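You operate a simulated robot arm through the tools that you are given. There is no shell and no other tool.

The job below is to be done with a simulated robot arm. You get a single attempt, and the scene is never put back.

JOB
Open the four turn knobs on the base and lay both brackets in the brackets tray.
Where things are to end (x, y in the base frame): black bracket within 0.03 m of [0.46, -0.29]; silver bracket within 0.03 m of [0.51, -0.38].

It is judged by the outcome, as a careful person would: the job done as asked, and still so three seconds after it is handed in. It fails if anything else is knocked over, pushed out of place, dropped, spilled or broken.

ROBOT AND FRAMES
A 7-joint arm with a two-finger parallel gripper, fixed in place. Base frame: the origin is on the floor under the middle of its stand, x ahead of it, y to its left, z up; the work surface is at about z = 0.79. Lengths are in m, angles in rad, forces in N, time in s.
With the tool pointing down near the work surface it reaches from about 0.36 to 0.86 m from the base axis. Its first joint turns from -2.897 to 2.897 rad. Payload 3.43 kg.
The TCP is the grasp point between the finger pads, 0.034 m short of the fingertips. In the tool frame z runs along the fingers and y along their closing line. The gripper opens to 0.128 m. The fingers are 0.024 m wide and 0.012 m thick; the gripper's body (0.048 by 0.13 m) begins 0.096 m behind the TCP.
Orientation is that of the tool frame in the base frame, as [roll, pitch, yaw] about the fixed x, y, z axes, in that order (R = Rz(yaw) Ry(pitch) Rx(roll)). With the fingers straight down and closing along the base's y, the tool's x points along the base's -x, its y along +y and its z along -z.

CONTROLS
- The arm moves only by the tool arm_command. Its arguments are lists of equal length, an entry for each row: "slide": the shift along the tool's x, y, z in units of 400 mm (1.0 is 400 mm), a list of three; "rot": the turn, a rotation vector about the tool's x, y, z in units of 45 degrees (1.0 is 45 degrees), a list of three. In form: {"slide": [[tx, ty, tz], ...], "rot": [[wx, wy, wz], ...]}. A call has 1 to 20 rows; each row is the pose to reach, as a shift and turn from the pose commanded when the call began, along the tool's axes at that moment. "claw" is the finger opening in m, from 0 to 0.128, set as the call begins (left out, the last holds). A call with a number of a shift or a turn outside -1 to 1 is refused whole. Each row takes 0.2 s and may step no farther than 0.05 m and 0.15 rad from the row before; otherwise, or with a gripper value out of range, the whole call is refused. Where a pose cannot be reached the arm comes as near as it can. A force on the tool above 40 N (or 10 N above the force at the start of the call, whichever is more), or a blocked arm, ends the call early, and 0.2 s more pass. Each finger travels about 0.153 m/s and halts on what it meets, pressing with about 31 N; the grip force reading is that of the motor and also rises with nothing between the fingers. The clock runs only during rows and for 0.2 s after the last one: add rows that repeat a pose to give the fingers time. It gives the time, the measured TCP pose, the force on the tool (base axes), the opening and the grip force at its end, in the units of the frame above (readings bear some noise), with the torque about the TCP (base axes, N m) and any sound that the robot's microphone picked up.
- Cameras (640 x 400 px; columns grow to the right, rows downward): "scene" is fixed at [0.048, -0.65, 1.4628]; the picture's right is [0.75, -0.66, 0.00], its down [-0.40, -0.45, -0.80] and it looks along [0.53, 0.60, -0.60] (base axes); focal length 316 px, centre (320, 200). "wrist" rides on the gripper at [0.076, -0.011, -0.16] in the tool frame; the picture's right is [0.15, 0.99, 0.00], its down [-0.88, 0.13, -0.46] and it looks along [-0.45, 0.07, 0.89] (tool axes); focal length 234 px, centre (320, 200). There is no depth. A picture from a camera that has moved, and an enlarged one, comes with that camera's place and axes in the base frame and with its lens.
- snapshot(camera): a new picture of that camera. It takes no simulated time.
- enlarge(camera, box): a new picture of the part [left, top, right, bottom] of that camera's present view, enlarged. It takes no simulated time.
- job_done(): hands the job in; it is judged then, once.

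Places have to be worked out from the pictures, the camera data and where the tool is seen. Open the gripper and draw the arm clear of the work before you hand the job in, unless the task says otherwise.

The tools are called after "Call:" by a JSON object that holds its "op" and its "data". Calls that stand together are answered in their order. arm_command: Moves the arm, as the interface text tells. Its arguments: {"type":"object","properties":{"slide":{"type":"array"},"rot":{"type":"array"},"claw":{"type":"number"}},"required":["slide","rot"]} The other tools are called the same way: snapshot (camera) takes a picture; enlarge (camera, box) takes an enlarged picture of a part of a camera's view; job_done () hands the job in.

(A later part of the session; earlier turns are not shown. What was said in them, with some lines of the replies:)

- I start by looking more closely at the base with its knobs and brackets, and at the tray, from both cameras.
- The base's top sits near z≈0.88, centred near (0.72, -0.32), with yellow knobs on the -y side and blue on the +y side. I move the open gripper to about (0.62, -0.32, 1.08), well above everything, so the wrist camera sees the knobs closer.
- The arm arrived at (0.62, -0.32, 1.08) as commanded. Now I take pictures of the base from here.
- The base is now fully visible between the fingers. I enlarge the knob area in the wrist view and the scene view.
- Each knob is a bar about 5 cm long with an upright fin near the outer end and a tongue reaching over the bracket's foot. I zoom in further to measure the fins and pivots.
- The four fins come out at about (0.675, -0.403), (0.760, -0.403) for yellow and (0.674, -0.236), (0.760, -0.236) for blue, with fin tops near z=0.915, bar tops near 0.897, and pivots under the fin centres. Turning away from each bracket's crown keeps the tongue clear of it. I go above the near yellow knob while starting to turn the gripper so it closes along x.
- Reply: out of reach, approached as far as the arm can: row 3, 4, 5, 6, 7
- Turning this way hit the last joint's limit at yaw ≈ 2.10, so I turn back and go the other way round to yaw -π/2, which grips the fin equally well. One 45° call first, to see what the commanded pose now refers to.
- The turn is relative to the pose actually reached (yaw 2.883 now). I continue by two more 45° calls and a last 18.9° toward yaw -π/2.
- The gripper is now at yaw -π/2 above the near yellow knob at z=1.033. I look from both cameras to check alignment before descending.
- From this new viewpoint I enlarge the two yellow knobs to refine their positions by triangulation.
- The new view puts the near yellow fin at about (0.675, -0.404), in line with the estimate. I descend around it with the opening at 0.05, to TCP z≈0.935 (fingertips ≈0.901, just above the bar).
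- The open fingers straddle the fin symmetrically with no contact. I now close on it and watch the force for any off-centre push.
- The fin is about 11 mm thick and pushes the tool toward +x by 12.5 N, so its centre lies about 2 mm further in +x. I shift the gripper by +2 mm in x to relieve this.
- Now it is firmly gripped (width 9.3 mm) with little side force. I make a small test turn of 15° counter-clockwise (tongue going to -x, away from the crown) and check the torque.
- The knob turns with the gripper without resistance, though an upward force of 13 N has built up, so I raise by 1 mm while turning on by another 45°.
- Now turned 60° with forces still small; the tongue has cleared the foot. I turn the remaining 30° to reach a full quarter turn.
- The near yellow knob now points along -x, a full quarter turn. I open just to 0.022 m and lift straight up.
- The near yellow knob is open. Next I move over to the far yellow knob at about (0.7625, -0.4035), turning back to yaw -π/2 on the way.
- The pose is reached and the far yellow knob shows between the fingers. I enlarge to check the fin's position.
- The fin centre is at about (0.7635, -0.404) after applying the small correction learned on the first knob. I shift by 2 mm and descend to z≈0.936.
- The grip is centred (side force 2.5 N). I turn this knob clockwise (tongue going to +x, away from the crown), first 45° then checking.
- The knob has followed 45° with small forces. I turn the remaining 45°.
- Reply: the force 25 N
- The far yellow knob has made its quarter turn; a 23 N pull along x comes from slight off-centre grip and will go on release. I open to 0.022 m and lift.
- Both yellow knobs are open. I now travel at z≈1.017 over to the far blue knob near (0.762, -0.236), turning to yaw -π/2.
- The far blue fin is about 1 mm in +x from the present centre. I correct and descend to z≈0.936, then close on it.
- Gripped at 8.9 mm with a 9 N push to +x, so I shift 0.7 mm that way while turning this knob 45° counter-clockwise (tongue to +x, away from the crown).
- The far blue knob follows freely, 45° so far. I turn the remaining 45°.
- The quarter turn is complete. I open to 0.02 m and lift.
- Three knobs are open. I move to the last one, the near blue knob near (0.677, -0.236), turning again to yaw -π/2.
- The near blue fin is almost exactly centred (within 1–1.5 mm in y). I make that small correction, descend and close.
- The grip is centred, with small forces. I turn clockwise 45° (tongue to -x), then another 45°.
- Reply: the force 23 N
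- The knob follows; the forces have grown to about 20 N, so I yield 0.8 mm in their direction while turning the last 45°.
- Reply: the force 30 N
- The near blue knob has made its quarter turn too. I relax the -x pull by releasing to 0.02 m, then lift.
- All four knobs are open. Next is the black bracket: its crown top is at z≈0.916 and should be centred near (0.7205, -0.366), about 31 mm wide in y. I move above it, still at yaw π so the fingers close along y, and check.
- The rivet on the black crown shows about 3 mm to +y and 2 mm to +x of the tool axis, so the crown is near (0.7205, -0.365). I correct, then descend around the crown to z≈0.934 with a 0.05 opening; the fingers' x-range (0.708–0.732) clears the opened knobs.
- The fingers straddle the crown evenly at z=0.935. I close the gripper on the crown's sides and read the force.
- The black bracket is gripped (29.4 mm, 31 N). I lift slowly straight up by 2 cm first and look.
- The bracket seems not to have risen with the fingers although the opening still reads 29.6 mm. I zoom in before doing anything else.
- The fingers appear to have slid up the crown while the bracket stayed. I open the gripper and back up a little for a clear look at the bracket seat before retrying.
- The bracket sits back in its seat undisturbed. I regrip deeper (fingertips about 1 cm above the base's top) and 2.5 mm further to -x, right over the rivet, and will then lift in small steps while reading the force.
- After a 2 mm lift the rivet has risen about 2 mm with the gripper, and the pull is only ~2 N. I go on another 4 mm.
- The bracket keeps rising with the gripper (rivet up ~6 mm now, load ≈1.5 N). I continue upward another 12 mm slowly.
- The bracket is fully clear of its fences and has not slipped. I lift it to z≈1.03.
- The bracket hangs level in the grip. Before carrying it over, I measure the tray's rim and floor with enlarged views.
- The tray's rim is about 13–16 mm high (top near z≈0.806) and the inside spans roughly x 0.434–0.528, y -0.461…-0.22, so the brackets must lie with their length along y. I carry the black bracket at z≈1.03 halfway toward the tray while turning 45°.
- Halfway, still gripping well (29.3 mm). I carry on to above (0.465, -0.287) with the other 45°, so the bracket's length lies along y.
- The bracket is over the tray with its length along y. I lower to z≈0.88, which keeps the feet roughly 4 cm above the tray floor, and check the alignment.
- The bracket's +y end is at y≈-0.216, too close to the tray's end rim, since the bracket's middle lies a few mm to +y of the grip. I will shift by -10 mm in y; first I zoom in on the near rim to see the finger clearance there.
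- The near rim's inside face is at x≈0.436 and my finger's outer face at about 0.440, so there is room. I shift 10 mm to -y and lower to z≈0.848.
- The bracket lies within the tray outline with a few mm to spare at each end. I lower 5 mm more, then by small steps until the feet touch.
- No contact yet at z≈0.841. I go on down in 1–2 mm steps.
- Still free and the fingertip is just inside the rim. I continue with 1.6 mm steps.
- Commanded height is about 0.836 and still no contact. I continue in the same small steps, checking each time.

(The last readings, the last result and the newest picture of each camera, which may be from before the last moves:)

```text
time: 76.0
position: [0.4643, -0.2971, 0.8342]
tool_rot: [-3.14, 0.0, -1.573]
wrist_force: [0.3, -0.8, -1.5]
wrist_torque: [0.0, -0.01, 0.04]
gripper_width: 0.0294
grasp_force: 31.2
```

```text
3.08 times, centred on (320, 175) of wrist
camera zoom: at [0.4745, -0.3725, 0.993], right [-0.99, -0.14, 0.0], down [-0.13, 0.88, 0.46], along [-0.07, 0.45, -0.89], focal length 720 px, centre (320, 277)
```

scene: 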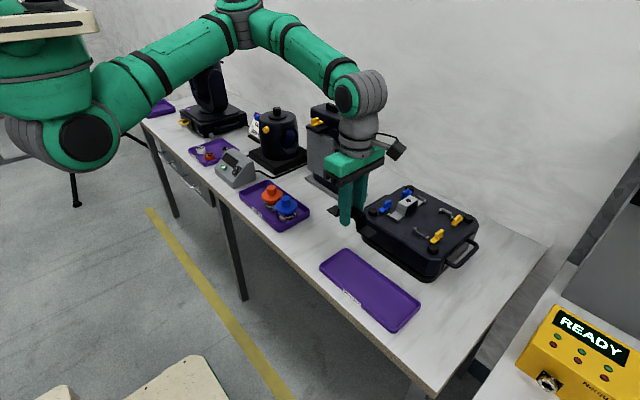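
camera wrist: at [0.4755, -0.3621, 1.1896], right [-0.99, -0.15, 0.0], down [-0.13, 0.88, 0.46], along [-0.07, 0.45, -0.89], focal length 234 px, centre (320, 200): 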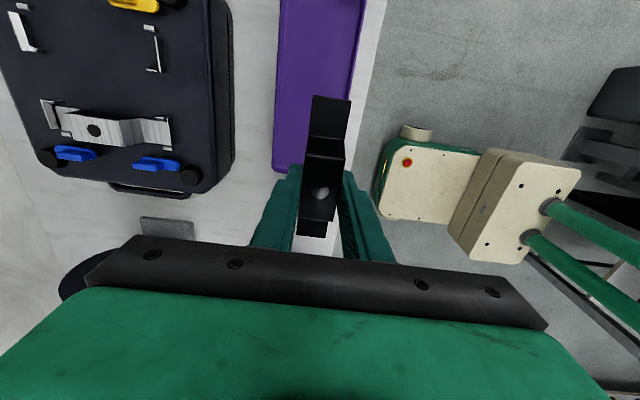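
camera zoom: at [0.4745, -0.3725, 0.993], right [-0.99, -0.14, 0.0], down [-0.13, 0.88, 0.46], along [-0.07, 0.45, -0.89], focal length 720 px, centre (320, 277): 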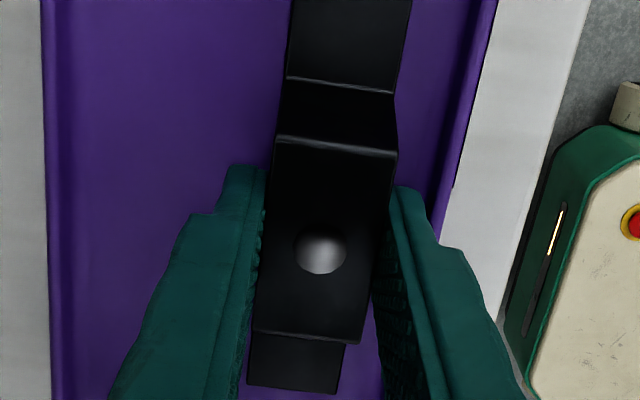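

No contact yet, and the near finger is close to the rim, so I shift 2 mm to +x before continuing down in 1.2 mm steps.

Call:
{"op": "arm_command", "data": {"slide": [[0, -0.0025, 0], [0, -0.005, 0], [0, -0.005, 0.003]], "rot": [[0, 0, 0], [0, 0, 0], [0, 0, 0]]}}

Call:
{"op": "arm_command", "data": {"slide": [[0, 0, 0.003], [0, 0, 0.003]], "rot": [[0, 0, 0], [0, 0, 0]]}}

Call:
{"op": "arm_command", "data": {"slide": [[0, 0, 0.003], [0, 0, 0.003]], "rot": [[0, 0, 0], [0, 0, 0]]}}

```text
time: 76.8
position: [0.4674, -0.2968, 0.8314]
tool_rot: [3.142, 0.0, -1.573]
wrist_force: [-0.3, -0.1, -1.6]
wrist_torque: [-0.02, 0.01, 0.0]
gripper_width: 0.0294
grasp_force: 31.3
```

```text
time: 77.4
position: [0.4663, -0.2965, 0.8305]
tool_rot: [-3.14, -0.002, -1.572]
wrist_force: [-1.2, 3.6, 21.9]
wrist_torque: [0.29, -0.02, 0.01]
gripper_width: 0.0295
grasp_force: 30.6
```

```text
time: 78.0
position: [0.4674, -0.2961, 0.8302]
tool_rot: [-3.14, -0.002, -1.572]
wrist_force: [1.9, -2.0, 23.2]
wrist_torque: [-0.07, -0.02, 0.03]
gripper_width: 0.0294
grasp_force: 31.2
```

The feet have touched (about 22 N upward at z≈0.830). I relieve the pressure by 1.2 mm upward and open slightly to 0.036 m.

Call:
{"op": "arm_command", "data": {"slide": [[0, 0, -0.003], [0, 0, -0.003]], "rot": [[0, 0, 0], [0, 0, 0]]}}

Call:
{"op": "arm_command", "data": {"slide": [[0, 0, 0], [0, 0, 0]], "rot": [[0, 0, 0], [0, 0, 0]], "claw": 0.035}}

Call:
{"op": "enlarge", "data": {"camera": "scene", "box": [315, 235, 395, 300]}}

Call:
{"op": "enlarge", "data": {"camera": "wrist", "box": [260, 110, 380, 240]}}

```text
time: 78.6
position: [0.4664, -0.2948, 0.8296]
tool_rot: [3.141, 0.002, -1.571]
wrist_force: [-0.3, -0.3, 1.9]
wrist_torque: [-0.21, -0.01, -0.03]
gripper_width: 0.0294
grasp_force: 31.1
```

```text
time: 79.2
position: [0.4663, -0.2955, 0.8313]
tool_rot: [-3.141, -0.002, -1.573]
wrist_force: [0.5, 0.4, 0.0]
wrist_torque: [0.0, 0.03, -0.02]
gripper_width: 0.035
grasp_force: 0.0
```

```text
6.15 times, centred on (355, 268) of scene
camera zoom: at [0.048, -0.65, 1.4628], right [0.75, -0.66, 0.0], down [-0.4, -0.45, -0.8], along [0.53, 0.6, -0.6], focal length 1946 px, centre (105, -215)
```

zoom: 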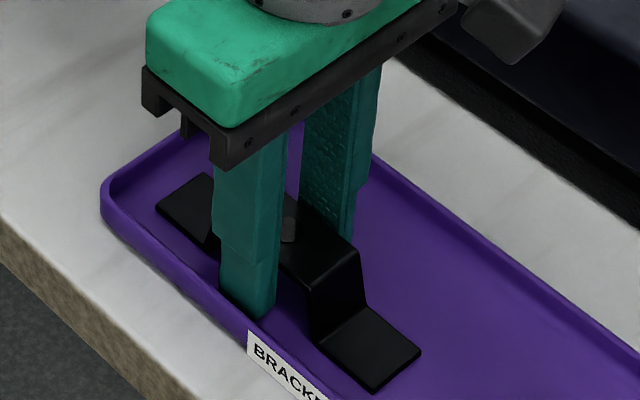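

```text
3.08 times, centred on (320, 175) of wrist
camera zoom: at [0.4765, -0.3715, 0.9903], right [-0.99, -0.14, 0.0], down [-0.13, 0.88, 0.46], along [-0.07, 0.45, -0.89], focal length 720 px, centre (320, 277)
```

zoom: 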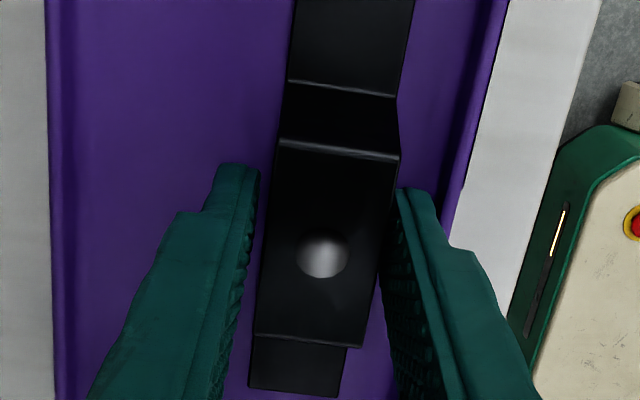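

Released cleanly with the bracket resting on the tray floor and a gap on each side. I lift straight up.

Call:
{"op": "arm_command", "data": {"slide": [[0, 0, -0.015], [0, 0, -0.035], [0, 0, -0.06], [0, 0, -0.1], [0, 0, -0.15], [0, 0, -0.2], [0, 0, -0.26], [0, 0, -0.32], [0, 0, -0.38], [0, 0, -0.44], [0, 0, -0.48], [0, 0, -0.48]], "rot": [[0, 0, 0], [0, 0, 0], [0, 0, 0], [0, 0, 0], [0, 0, 0], [0, 0, 0], [0, 0, 0], [0, 0, 0], [0, 0, 0], [0, 0, 0], [0, 0, 0], [0, 0, 0]]}}

Call:
{"op": "enlarge", "data": {"camera": "scene", "box": [310, 240, 430, 335]}}

Call:
{"op": "snapshot", "data": {"camera": "wrist"}}

```text
time: 81.8
position: [0.4675, -0.2956, 1.0221]
tool_rot: [3.14, 0.001, -1.572]
wrist_force: [-0.2, -0.6, -0.2]
wrist_torque: [0.01, -0.02, -0.01]
gripper_width: 0.035
grasp_force: 0.0
```

```text
4.21 times, centred on (370, 288) of scene
camera zoom: at [0.048, -0.65, 1.4628], right [0.75, -0.66, 0.0], down [-0.4, -0.45, -0.8], along [0.53, 0.6, -0.6], focal length 1332 px, centre (110, -168)
```

zoom: 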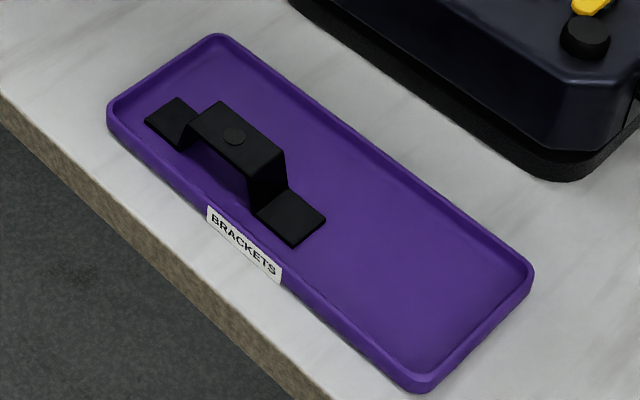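

```text
taken
camera wrist: at [0.477, -0.3718, 1.1819], right [-0.99, -0.14, 0.0], down [-0.13, 0.88, 0.46], along [-0.07, 0.45, -0.89], focal length 234 px, centre (320, 200)
```

wrist: 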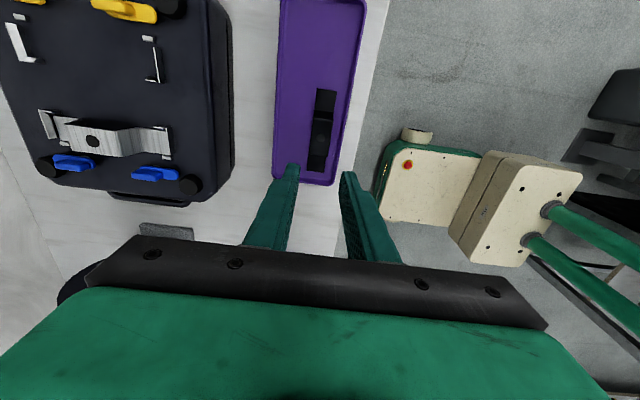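

The black bracket lies flat in the tray, centred at about (0.462, -0.295), within a centimetre of its target. Now I go to the silver bracket near (0.7205, -0.274), turning back to yaw π.

Call:
{"op": "arm_command", "data": {"slide": [[-0.0045, -0.0527, 0], [-0.009, -0.1053, 0], [-0.0135, -0.158, 0], [-0.018, -0.2107, 0], [-0.0225, -0.2633, 0], [-0.027, -0.316, 0], [-0.027, -0.316, 0]], "rot": [[0, 0, 0.166], [0, 0, 0.333], [0, 0, 0.5], [0, 0, 0.667], [0, 0, 0.834], [0, 0, 1.0], [0, 0, 1.0]], "claw": 0.05}}

Call:
{"op": "arm_command", "data": {"slide": [[-0.0404, -0.0341, 0], [-0.0809, -0.0682, 0], [-0.1213, -0.1022, 0], [-0.1618, -0.1363, 0], [-0.2022, -0.1704, 0], [-0.2427, -0.2045, 0], [-0.2427, -0.2045, 0]], "rot": [[0, 0, 0.166], [0, 0, 0.333], [0, 0, 0.5], [0, 0, 0.667], [0, 0, 0.834], [0, 0, 1.0], [0, 0, 1.0]]}}

Call:
{"op": "enlarge", "data": {"camera": "wrist", "box": [270, 90, 380, 200]}}

Call:
{"op": "snapshot", "data": {"camera": "wrist"}}

```text
time: 83.4
position: [0.5916, -0.2853, 1.0241]
tool_rot: [3.141, 0.001, -2.358]
wrist_force: [-1.2, -0.3, -0.1]
wrist_torque: [0.0, 0.01, -0.02]
gripper_width: 0.0504
grasp_force: 0.1
```

```text
time: 85.0
position: [0.7191, -0.2743, 1.0246]
tool_rot: [3.141, 0.0, 3.138]
wrist_force: [0.6, -0.6, 0.5]
wrist_torque: [0.02, 0.01, -0.01]
gripper_width: 0.0501
grasp_force: 0.0
```

```text
3.64 times, centred on (325, 145) of wrist
camera zoom: at [0.6431, -0.2858, 1.1838], right [-0.14, 0.99, 0.0], down [0.88, 0.13, 0.46], along [0.45, 0.07, -0.89], focal length 852 px, centre (302, 400)
```

zoom: 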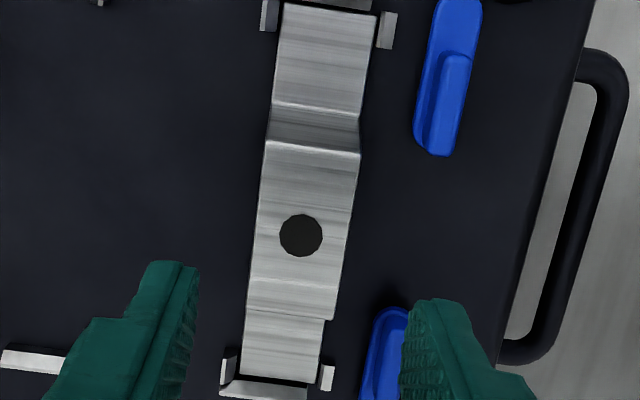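

```text
taken
camera wrist: at [0.6431, -0.2858, 1.1838], right [-0.14, 0.99, 0.0], down [0.88, 0.13, 0.46], along [0.45, 0.07, -0.89], focal length 234 px, centre (320, 200)
```

wrist: 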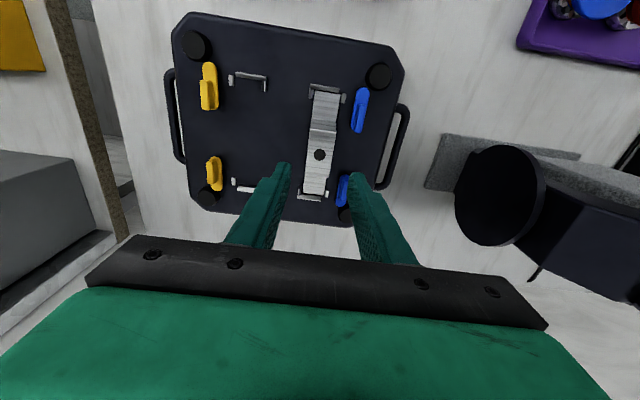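

The silver crown's rivet is right under the tool axis. I descend to z≈0.925 as with the successful grip on the black one, then close.

Call:
{"op": "arm_command", "data": {"slide": [[0, 0, 0.05], [0, 0, 0.1], [0, 0, 0.15], [0, 0, 0.2], [0, 0, 0.23], [0, 0, 0.248], [0, 0, 0.248]], "rot": [[0, 0, 0], [0, 0, 0], [0, 0, 0], [0, 0, 0], [0, 0, 0], [0, 0, 0], [0, 0, 0]]}}

Call:
{"op": "arm_command", "data": {"slide": [[0, 0, 0], [0, 0, 0], [0, 0, 0]], "rot": [[0, 0, 0], [0, 0, 0], [0, 0, 0]], "claw": 0.0}}

Call:
{"op": "enlarge", "data": {"camera": "scene", "box": [370, 165, 450, 230]}}

```text
time: 86.6
position: [0.7206, -0.2746, 0.9237]
tool_rot: [-3.14, 0.0, 3.14]
wrist_force: [0.4, -1.1, 0.2]
wrist_torque: [-0.01, 0.0, 0.01]
gripper_width: 0.05
grasp_force: 0.1
```

```text
time: 87.4
position: [0.7196, -0.275, 0.9234]
tool_rot: [-3.14, -0.001, -3.141]
wrist_force: [0.4, -0.3, 0.1]
wrist_torque: [-0.02, -0.01, -0.03]
gripper_width: 0.0296
grasp_force: 31.6
```

```text
6.15 times, centred on (410, 198) of scene
camera zoom: at [0.048, -0.65, 1.4628], right [0.75, -0.66, 0.0], down [-0.4, -0.45, -0.8], along [0.53, 0.6, -0.6], focal length 1946 px, centre (-234, 215)
```

zoom: 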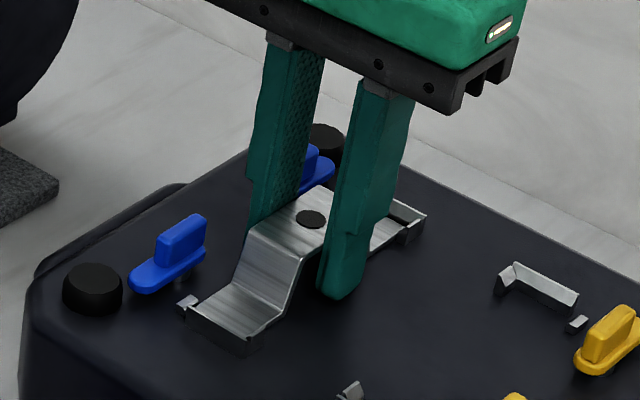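

The silver bracket is gripped (29.6 mm, 31.6 N) and centred. I lift slowly by 8 mm and check that it follows.

Call:
{"op": "arm_command", "data": {"slide": [[0, 0, -0.005], [0, 0, -0.01], [0, 0, -0.015], [0, 0, -0.02], [0, 0, -0.02]], "rot": [[0, 0, 0], [0, 0, 0], [0, 0, 0], [0, 0, 0], [0, 0, 0]]}}

Call:
{"op": "enlarge", "data": {"camera": "scene", "box": [370, 165, 450, 230]}}

```text
time: 88.6
position: [0.7197, -0.275, 0.9327]
tool_rot: [-3.141, 0.0, 3.14]
wrist_force: [0.3, -0.2, -0.9]
wrist_torque: [-0.01, 0.0, 0.03]
gripper_width: 0.0294
grasp_force: 31.2
```

```text
6.15 times, centred on (410, 198) of scene
camera zoom: at [0.048, -0.65, 1.4628], right [0.75, -0.66, 0.0], down [-0.4, -0.45, -0.8], along [0.53, 0.6, -0.6], focal length 1946 px, centre (-234, 215)
```

zoom: 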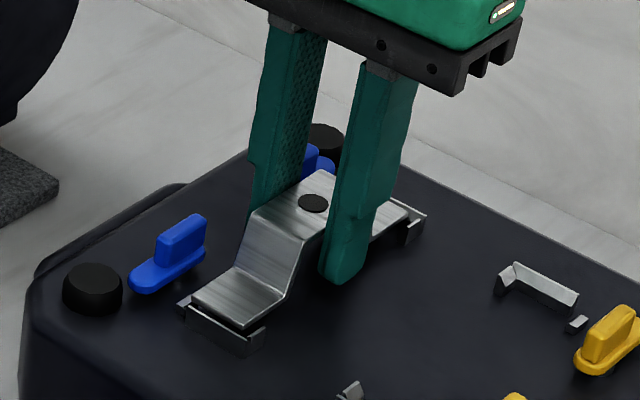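

The silver bracket rose with the gripper by about 9 mm. I lift on to z≈1.03.

Call:
{"op": "arm_command", "data": {"slide": [[0, 0, -0.02], [0, 0, -0.04], [0, 0, -0.07], [0, 0, -0.11], [0, 0, -0.15], [0, 0, -0.19], [0, 0, -0.225], [0, 0, -0.245], [0, 0, -0.245]], "rot": [[0, 0, 0], [0, 0, 0], [0, 0, 0], [0, 0, 0], [0, 0, 0], [0, 0, 0], [0, 0, 0], [0, 0, 0], [0, 0, 0]]}}

Call:
{"op": "snapshot", "data": {"camera": "scene"}}

```text
time: 90.6
position: [0.7185, -0.2744, 1.0311]
tool_rot: [3.141, 0.001, 3.14]
wrist_force: [-1.1, 0.3, -1.2]
wrist_torque: [-0.02, -0.03, -0.01]
gripper_width: 0.0295
grasp_force: 31.1
```

```text
taken
```

scene: 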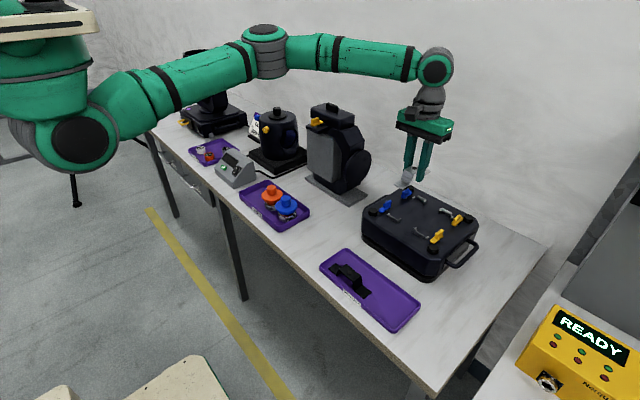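

The bracket hangs securely. I carry it halfway toward the tray at z≈1.03 while turning 45°.

Call:
{"op": "arm_command", "data": {"slide": [[0.0344, -0.0181, 0], [0.0688, -0.0363, 0], [0.1031, -0.0544, 0], [0.1375, -0.0725, 0], [0.1719, -0.0906, 0], [0.2063, -0.1088, 0], [0.2406, -0.1269, 0], [0.275, -0.145, 0], [0.275, -0.145, 0]], "rot": [[0, 0, -0.125], [0, 0, -0.25], [0, 0, -0.375], [0, 0, -0.5], [0, 0, -0.625], [0, 0, -0.75], [0, 0, -0.875], [0, 0, -1.0], [0, 0, -1.0]]}}

```text
time: 92.6
position: [0.6096, -0.3335, 1.0309]
tool_rot: [3.141, 0.0, -2.357]
wrist_force: [0.4, -0.3, -0.8]
wrist_torque: [0.0, 0.02, -0.02]
gripper_width: 0.0292
grasp_force: 31.1
```

Still firmly held. I complete the carry to above (0.500, -0.391) with the remaining 45°.

Call:
{"op": "arm_command", "data": {"slide": [[0.0369, 0.0115, 0], [0.0739, 0.023, 0], [0.1108, 0.0345, 0], [0.1477, 0.0461, 0], [0.1846, 0.0576, 0], [0.2216, 0.0691, 0], [0.2585, 0.0806, 0], [0.2954, 0.0921, 0], [0.2954, 0.0921, 0]], "rot": [[0, 0, -0.125], [0, 0, -0.25], [0, 0, -0.375], [0, 0, -0.5], [0, 0, -0.625], [0, 0, -0.75], [0, 0, -0.875], [0, 0, -1.0], [0, 0, -1.0]]}}

Call:
{"op": "snapshot", "data": {"camera": "wrist"}}

Call:
{"op": "snapshot", "data": {"camera": "scene"}}

```text
time: 94.6
position: [0.499, -0.3904, 1.0308]
tool_rot: [-3.14, 0.0, -1.572]
wrist_force: [-0.7, 0.6, -1.1]
wrist_torque: [0.0, 0.03, 0.03]
gripper_width: 0.0293
grasp_force: 31.2
```

```text
taken
camera wrist: at [0.5093, -0.4664, 1.1898], right [-0.99, -0.15, 0.0], down [-0.13, 0.88, 0.46], along [-0.07, 0.45, -0.89], focal length 234 px, centre (320, 200)
```

wrist: 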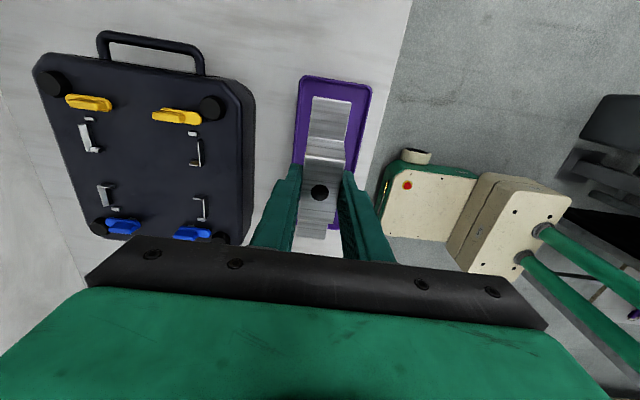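

```text
taken
```

scene: 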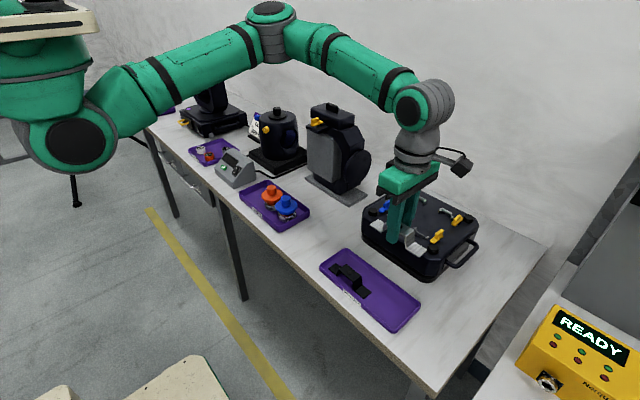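

The silver bracket is above its side of the tray, length along y. I lower to z≈0.885 (feet well above the black bracket's top) for a closer check.

Call:
{"op": "arm_command", "data": {"slide": [[0, 0, 0.05], [0, 0, 0.1], [0, 0, 0.16], [0, 0, 0.22], [0, 0, 0.28], [0, 0, 0.33], [0, 0, 0.355], [0, 0, 0.3645], [0, 0, 0.3645]], "rot": [[0, 0, 0], [0, 0, 0], [0, 0, 0], [0, 0, 0], [0, 0, 0], [0, 0, 0], [0, 0, 0], [0, 0, 0], [0, 0, 0]]}}

Call:
{"op": "enlarge", "data": {"camera": "scene", "box": [310, 225, 440, 335]}}

Call:
{"op": "enlarge", "data": {"camera": "wrist", "box": [250, 40, 400, 250]}}

```text
time: 96.6
position: [0.4991, -0.3891, 0.8832]
tool_rot: [3.141, -0.001, -1.571]
wrist_force: [0.0, 0.4, -2.3]
wrist_torque: [0.0, -0.04, -0.02]
gripper_width: 0.0293
grasp_force: 31.0
```

```text
3.64 times, centred on (375, 280) of scene
camera zoom: at [0.048, -0.65, 1.4628], right [0.75, -0.66, 0.0], down [-0.4, -0.45, -0.8], along [0.53, 0.6, -0.6], focal length 1150 px, centre (120, -91)
```

zoom: 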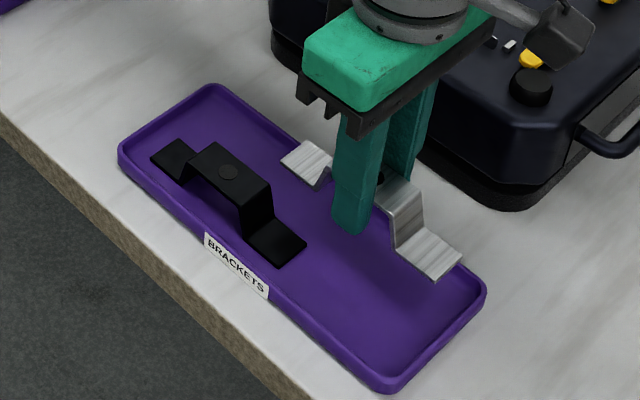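

```text
1.90 times, centred on (325, 145) of wrist
camera zoom: at [0.5089, -0.4663, 1.0424], right [-0.99, -0.14, 0.0], down [-0.13, 0.88, 0.46], along [-0.07, 0.45, -0.89], focal length 446 px, centre (310, 305)
```

zoom: 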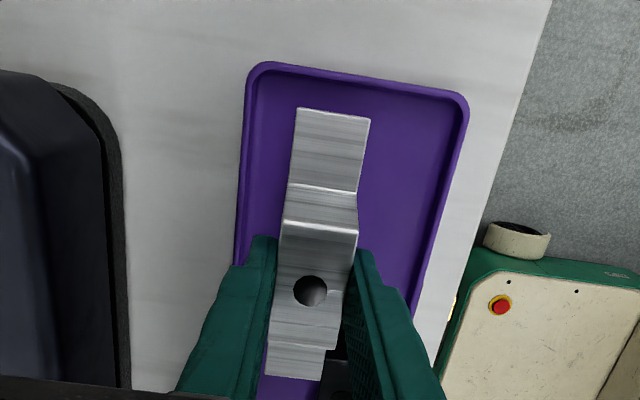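

The silver bracket is centred at about (0.497, -0.390), about 7 mm clear of the black one and with finger clearance to the far rim. I nudge 2 mm to +y and lower to z≈0.84.

Call:
{"op": "arm_command", "data": {"slide": [[-0.005, 0, 0.0], [-0.006, 0, 0.02], [-0.006, 0, 0.04], [-0.006, 0, 0.06], [-0.006, 0, 0.08], [-0.006, 0, 0.095], [-0.006, 0, 0.107], [-0.006, 0, 0.107]], "rot": [[0, 0, 0], [0, 0, 0], [0, 0, 0], [0, 0, 0], [0, 0, 0], [0, 0, 0], [0, 0, 0], [0, 0, 0]]}}

Call:
{"op": "enlarge", "data": {"camera": "scene", "box": [320, 240, 430, 335]}}

Call:
{"op": "enlarge", "data": {"camera": "wrist", "box": [250, 40, 400, 250]}}

```text
time: 98.4
position: [0.4995, -0.3877, 0.841]
tool_rot: [3.141, 0.001, -1.572]
wrist_force: [-0.4, 0.2, -1.4]
wrist_torque: [-0.02, -0.01, 0.01]
gripper_width: 0.0295
grasp_force: 31.4
```

```text
4.21 times, centred on (375, 288) of scene
camera zoom: at [0.048, -0.65, 1.4628], right [0.75, -0.66, 0.0], down [-0.4, -0.45, -0.8], along [0.53, 0.6, -0.6], focal length 1332 px, centre (88, -168)
```

zoom: 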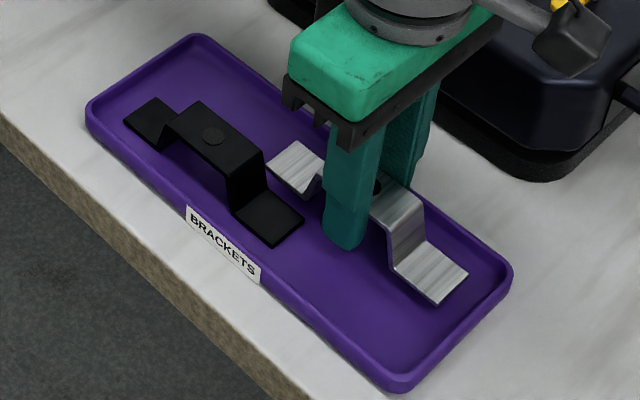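

```text
1.90 times, centred on (325, 145) of wrist
camera zoom: at [0.5097, -0.4633, 1.0008], right [-0.99, -0.14, 0.0], down [-0.13, 0.88, 0.46], along [-0.07, 0.45, -0.89], focal length 446 px, centre (310, 305)
```

zoom: 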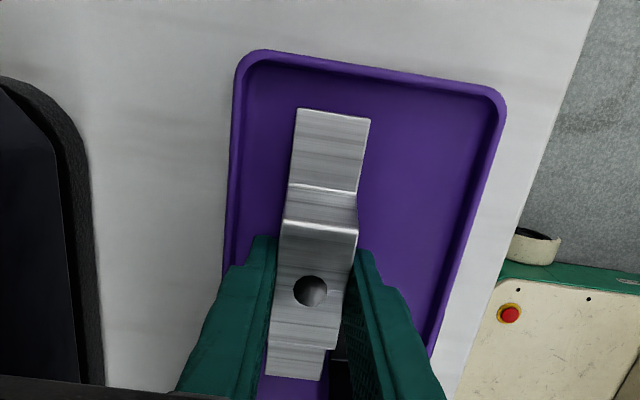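

The far rim is about 6 mm clear of the finger, so I move 2 mm to +x (more gap to the black bracket, closer to the target) and lower to z≈0.834.

Call:
{"op": "arm_command", "data": {"slide": [[0, -0.0025, 0], [0, -0.005, 0], [0, -0.005, 0.006], [0, -0.005, 0.012], [0, -0.005, 0.0175], [0, -0.005, 0.0175]], "rot": [[0, 0, 0], [0, 0, 0], [0, 0, 0], [0, 0, 0], [0, 0, 0], [0, 0, 0]]}}

Call:
{"op": "arm_command", "data": {"slide": [[0, 0, 0.003], [0, 0, 0.003]], "rot": [[0, 0, 0], [0, 0, 0]]}}

```text
time: 99.8
position: [0.5013, -0.3877, 0.8342]
tool_rot: [-3.142, 0.001, -1.572]
wrist_force: [0.1, 0.5, -1.1]
wrist_torque: [0.0, -0.03, 0.0]
gripper_width: 0.0294
grasp_force: 31.0
```

```text
time: 100.4
position: [0.5004, -0.3869, 0.8336]
tool_rot: [3.141, 0.0, -1.571]
wrist_force: [0.2, 0.0, -1.3]
wrist_torque: [-0.01, -0.01, 0.02]
gripper_width: 0.0293
grasp_force: 31.1
```

No contact yet at z≈0.833. I continue in 1.2 mm steps.

Call:
{"op": "arm_command", "data": {"slide": [[0, 0, 0.003], [0, 0, 0.003]], "rot": [[0, 0, 0], [0, 0, 0]]}}

Call:
{"op": "arm_command", "data": {"slide": [[0, 0, 0.003], [0, 0, 0.003]], "rot": [[0, 0, 0], [0, 0, 0]]}}

```text
time: 101.0
position: [0.5007, -0.3871, 0.8324]
tool_rot: [3.141, 0.0, -1.574]
wrist_force: [0.4, -0.6, -0.5]
wrist_torque: [0.01, 0.0, 0.03]
gripper_width: 0.0293
grasp_force: 31.2
```

```text
time: 101.6
position: [0.5011, -0.3862, 0.8305]
tool_rot: [-3.141, -0.001, -1.572]
wrist_force: [0.6, 1.0, -1.6]
wrist_torque: [0.0, 0.01, 0.02]
gripper_width: 0.0293
grasp_force: 31.1
```

Still free at z≈0.8305; one or two more small steps should bring contact.

Call:
{"op": "arm_command", "data": {"slide": [[0, 0, 0.0025], [0, 0, 0.0025]], "rot": [[0, 0, 0], [0, 0, 0]]}}

```text
time: 102.2
position: [0.501, -0.3877, 0.8297]
tool_rot: [-3.141, 0.0, -1.574]
wrist_force: [-3.5, 3.3, 13.7]
wrist_torque: [0.36, 0.12, 0.0]
gripper_width: 0.0295
grasp_force: 31.0
```

The feet have touched the tray floor (13.7 N). I relieve by 0.6 mm and open slightly to release.

Call:
{"op": "arm_command", "data": {"slide": [[0, 0, -0.0015], [0, 0, -0.0015]], "rot": [[0, 0, 0], [0, 0, 0]]}}

Call:
{"op": "arm_command", "data": {"slide": [[0, 0, 0], [0, 0, 0]], "rot": [[0, 0, 0], [0, 0, 0]], "claw": 0.035}}

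Call:
{"op": "enlarge", "data": {"camera": "scene", "box": [320, 240, 430, 335]}}

Call:
{"op": "enlarge", "data": {"camera": "wrist", "box": [250, 40, 400, 250]}}

```text
time: 102.8
position: [0.4996, -0.3875, 0.8301]
tool_rot: [3.14, 0.001, -1.572]
wrist_force: [0.3, -0.2, 1.1]
wrist_torque: [-0.15, -0.03, 0.01]
gripper_width: 0.0297
grasp_force: 31.3
```

```text
time: 103.4
position: [0.5009, -0.3867, 0.8301]
tool_rot: [-3.141, -0.001, -1.573]
wrist_force: [0.1, 0.1, 0.6]
wrist_torque: [-0.02, 0.01, 0.01]
gripper_width: 0.0348
grasp_force: 0.0
```

```text
4.21 times, centred on (375, 288) of scene
camera zoom: at [0.048, -0.65, 1.4628], right [0.75, -0.66, 0.0], down [-0.4, -0.45, -0.8], along [0.53, 0.6, -0.6], focal length 1332 px, centre (88, -168)
```

zoom: 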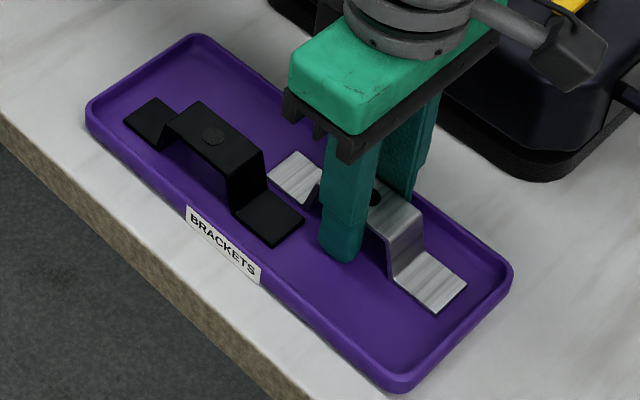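

```text
1.90 times, centred on (325, 145) of wrist
camera zoom: at [0.5113, -0.4633, 0.9899], right [-0.99, -0.14, 0.0], down [-0.13, 0.88, 0.46], along [-0.07, 0.45, -0.89], focal length 446 px, centre (310, 305)
```

zoom: 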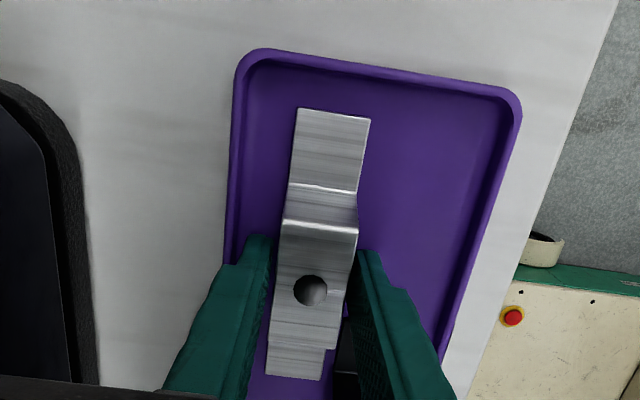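

The silver bracket is released and resting flat between the parted fingers. I lift straight up, well clear.

Call:
{"op": "arm_command", "data": {"slide": [[0, 0, -0.015], [0, 0, -0.035], [0, 0, -0.06], [0, 0, -0.1], [0, 0, -0.15], [0, 0, -0.2], [0, 0, -0.26], [0, 0, -0.32], [0, 0, -0.38], [0, 0, -0.44], [0, 0, -0.52], [0, 0, -0.6], [0, 0, -0.6]], "rot": [[0, 0, 0], [0, 0, 0], [0, 0, 0], [0, 0, 0], [0, 0, 0], [0, 0, 0], [0, 0, 0], [0, 0, 0], [0, 0, 0], [0, 0, 0], [0, 0, 0], [0, 0, 0], [0, 0, 0]]}}

Call:
{"op": "snapshot", "data": {"camera": "scene"}}

Call:
{"op": "enlarge", "data": {"camera": "scene", "box": [310, 240, 430, 335]}}

Call:
{"op": "enlarge", "data": {"camera": "scene", "box": [355, 170, 485, 270]}}

Call:
{"op": "snapshot", "data": {"camera": "wrist"}}

```text
time: 106.2
position: [0.501, -0.3869, 1.0699]
tool_rot: [-3.14, -0.001, -1.572]
wrist_force: [-0.2, 0.3, -0.3]
wrist_torque: [0.02, -0.03, -0.01]
gripper_width: 0.0349
grasp_force: 0.1
```

```text
taken
```

scene: 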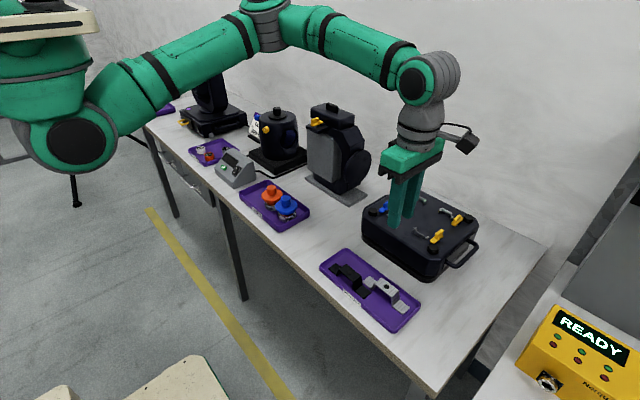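

```text
4.21 times, centred on (370, 288) of scene
camera zoom: at [0.048, -0.65, 1.4628], right [0.75, -0.66, 0.0], down [-0.4, -0.45, -0.8], along [0.53, 0.6, -0.6], focal length 1332 px, centre (110, -168)
```

zoom: 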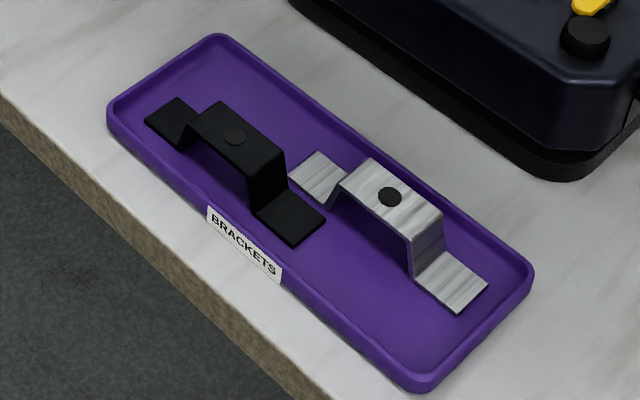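

```text
4.00 times, centred on (420, 220) of scene
camera zoom: at [0.048, -0.65, 1.4628], right [0.75, -0.66, 0.0], down [-0.4, -0.45, -0.8], along [0.53, 0.6, -0.6], focal length 1265 px, centre (-80, 120)
```

zoom: 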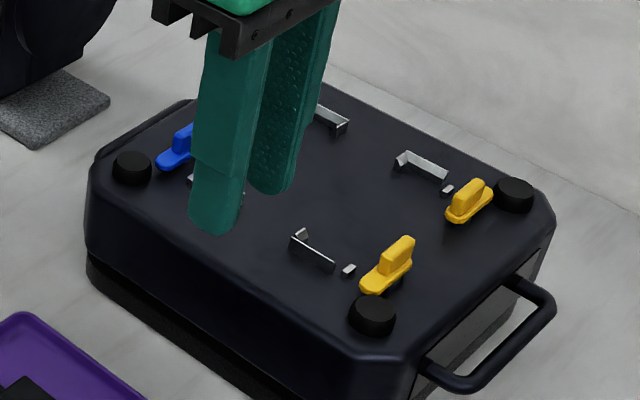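

```text
taken
camera wrist: at [0.5126, -0.4626, 1.2294], right [-0.99, -0.15, 0.0], down [-0.13, 0.88, 0.46], along [-0.07, 0.45, -0.89], focal length 234 px, centre (320, 200)
```

wrist: 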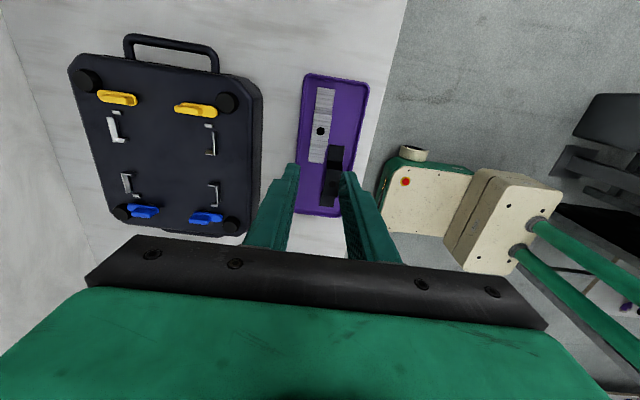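

Both brackets lie flat in the tray (silver centre ≈ (0.499, -0.386), black ≈ (0.462, -0.295)), and the knobs remain turned. I open the gripper wide and draw the arm up and away toward -x before a last check.

Call:
{"op": "arm_command", "data": {"slide": [[0, 0, -0.06], [0, 0, -0.12], [0, 0.04, -0.18], [0, 0.08, -0.24], [0, 0.12, -0.3], [0, 0.16, -0.36], [0, 0.2, -0.4], [0, 0.2, -0.4]], "rot": [[0, 0, 0], [0, 0, 0], [0, 0, 0], [0, 0, 0], [0, 0, 0], [0, 0, 0], [0, 0, 0], [0, 0, 0]], "claw": 0.12}}

Call:
{"op": "snapshot", "data": {"camera": "scene"}}

Call:
{"op": "enlarge", "data": {"camera": "scene", "box": [310, 170, 490, 335]}}

Call:
{"op": "snapshot", "data": {"camera": "wrist"}}

```text
time: 108.0
position: [0.4236, -0.3861, 1.2299]
tool_rot: [-3.141, -0.002, -1.573]
wrist_force: [0.7, 0.1, -0.1]
wrist_torque: [-0.02, 0.0, 0.05]
gripper_width: 0.1201
grasp_force: 0.0
```

```text
taken
```

scene: 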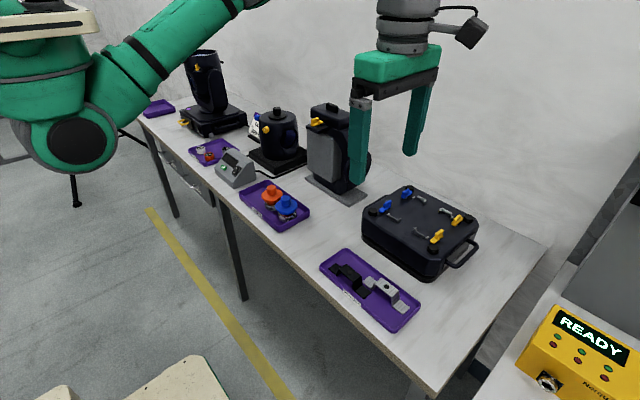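

```text
2.42 times, centred on (400, 252) of scene
camera zoom: at [0.048, -0.65, 1.4628], right [0.75, -0.66, 0.0], down [-0.4, -0.45, -0.8], along [0.53, 0.6, -0.6], focal length 767 px, centre (126, 73)
```

zoom: 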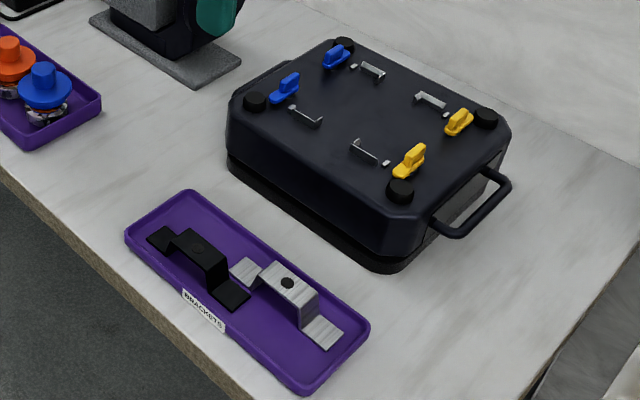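

```text
taken
camera wrist: at [0.4326, -0.4628, 1.3898], right [-0.99, -0.14, 0.0], down [-0.13, 0.88, 0.46], along [-0.07, 0.45, -0.89], focal length 234 px, centre (320, 200)
```

wrist: 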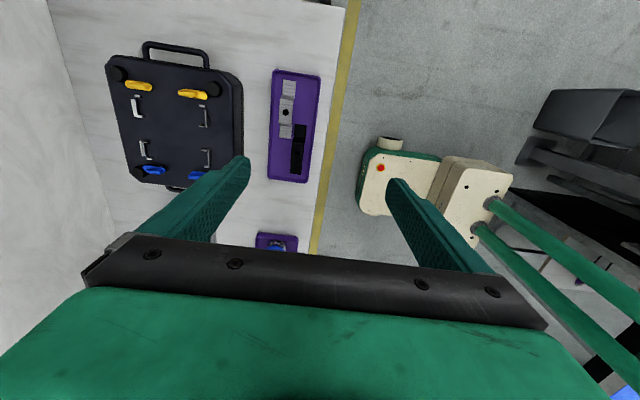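

All four knobs stand a quarter turn open, both brackets lie flat and apart in the tray within tolerance, the base and tray are where they were, and the open gripper is well clear. I hand the job in.

Call:
{"op": "job_done", "data": {}}

```text
The job is handed in.
```

The job is handed in. All four knobs are turned a full quarter turn open, and both brackets lie flat and apart in the brackets tray. I have not seen the judge's verdict.

| Bracket | Target (x, y) | Final position (x, y), estimated from pictures | Distance off |
|---|---|---|---|
| Black | (0.46, -0.29) | about (0.462, -0.295) | about 0.5 cm |
| Silver | (0.51, -0.38) | about (0.499, -0.386) | about 1.3 cm |

- **Silver placement:** I set it about 1 cm short of its target in x, so the fingers would clear the tray's far rim and it would stay off the black bracket. It is still well within the 3 cm allowed.
- **First lift:** My first lift of the black bracket failed. The fingers slid up its sides and it settled back in its seat, undisturbed. A deeper grip then lifted it cleanly.

In the last pictures the base and the tray were where they started, nothing else looked disturbed, and the gripper was open and clear of the work.
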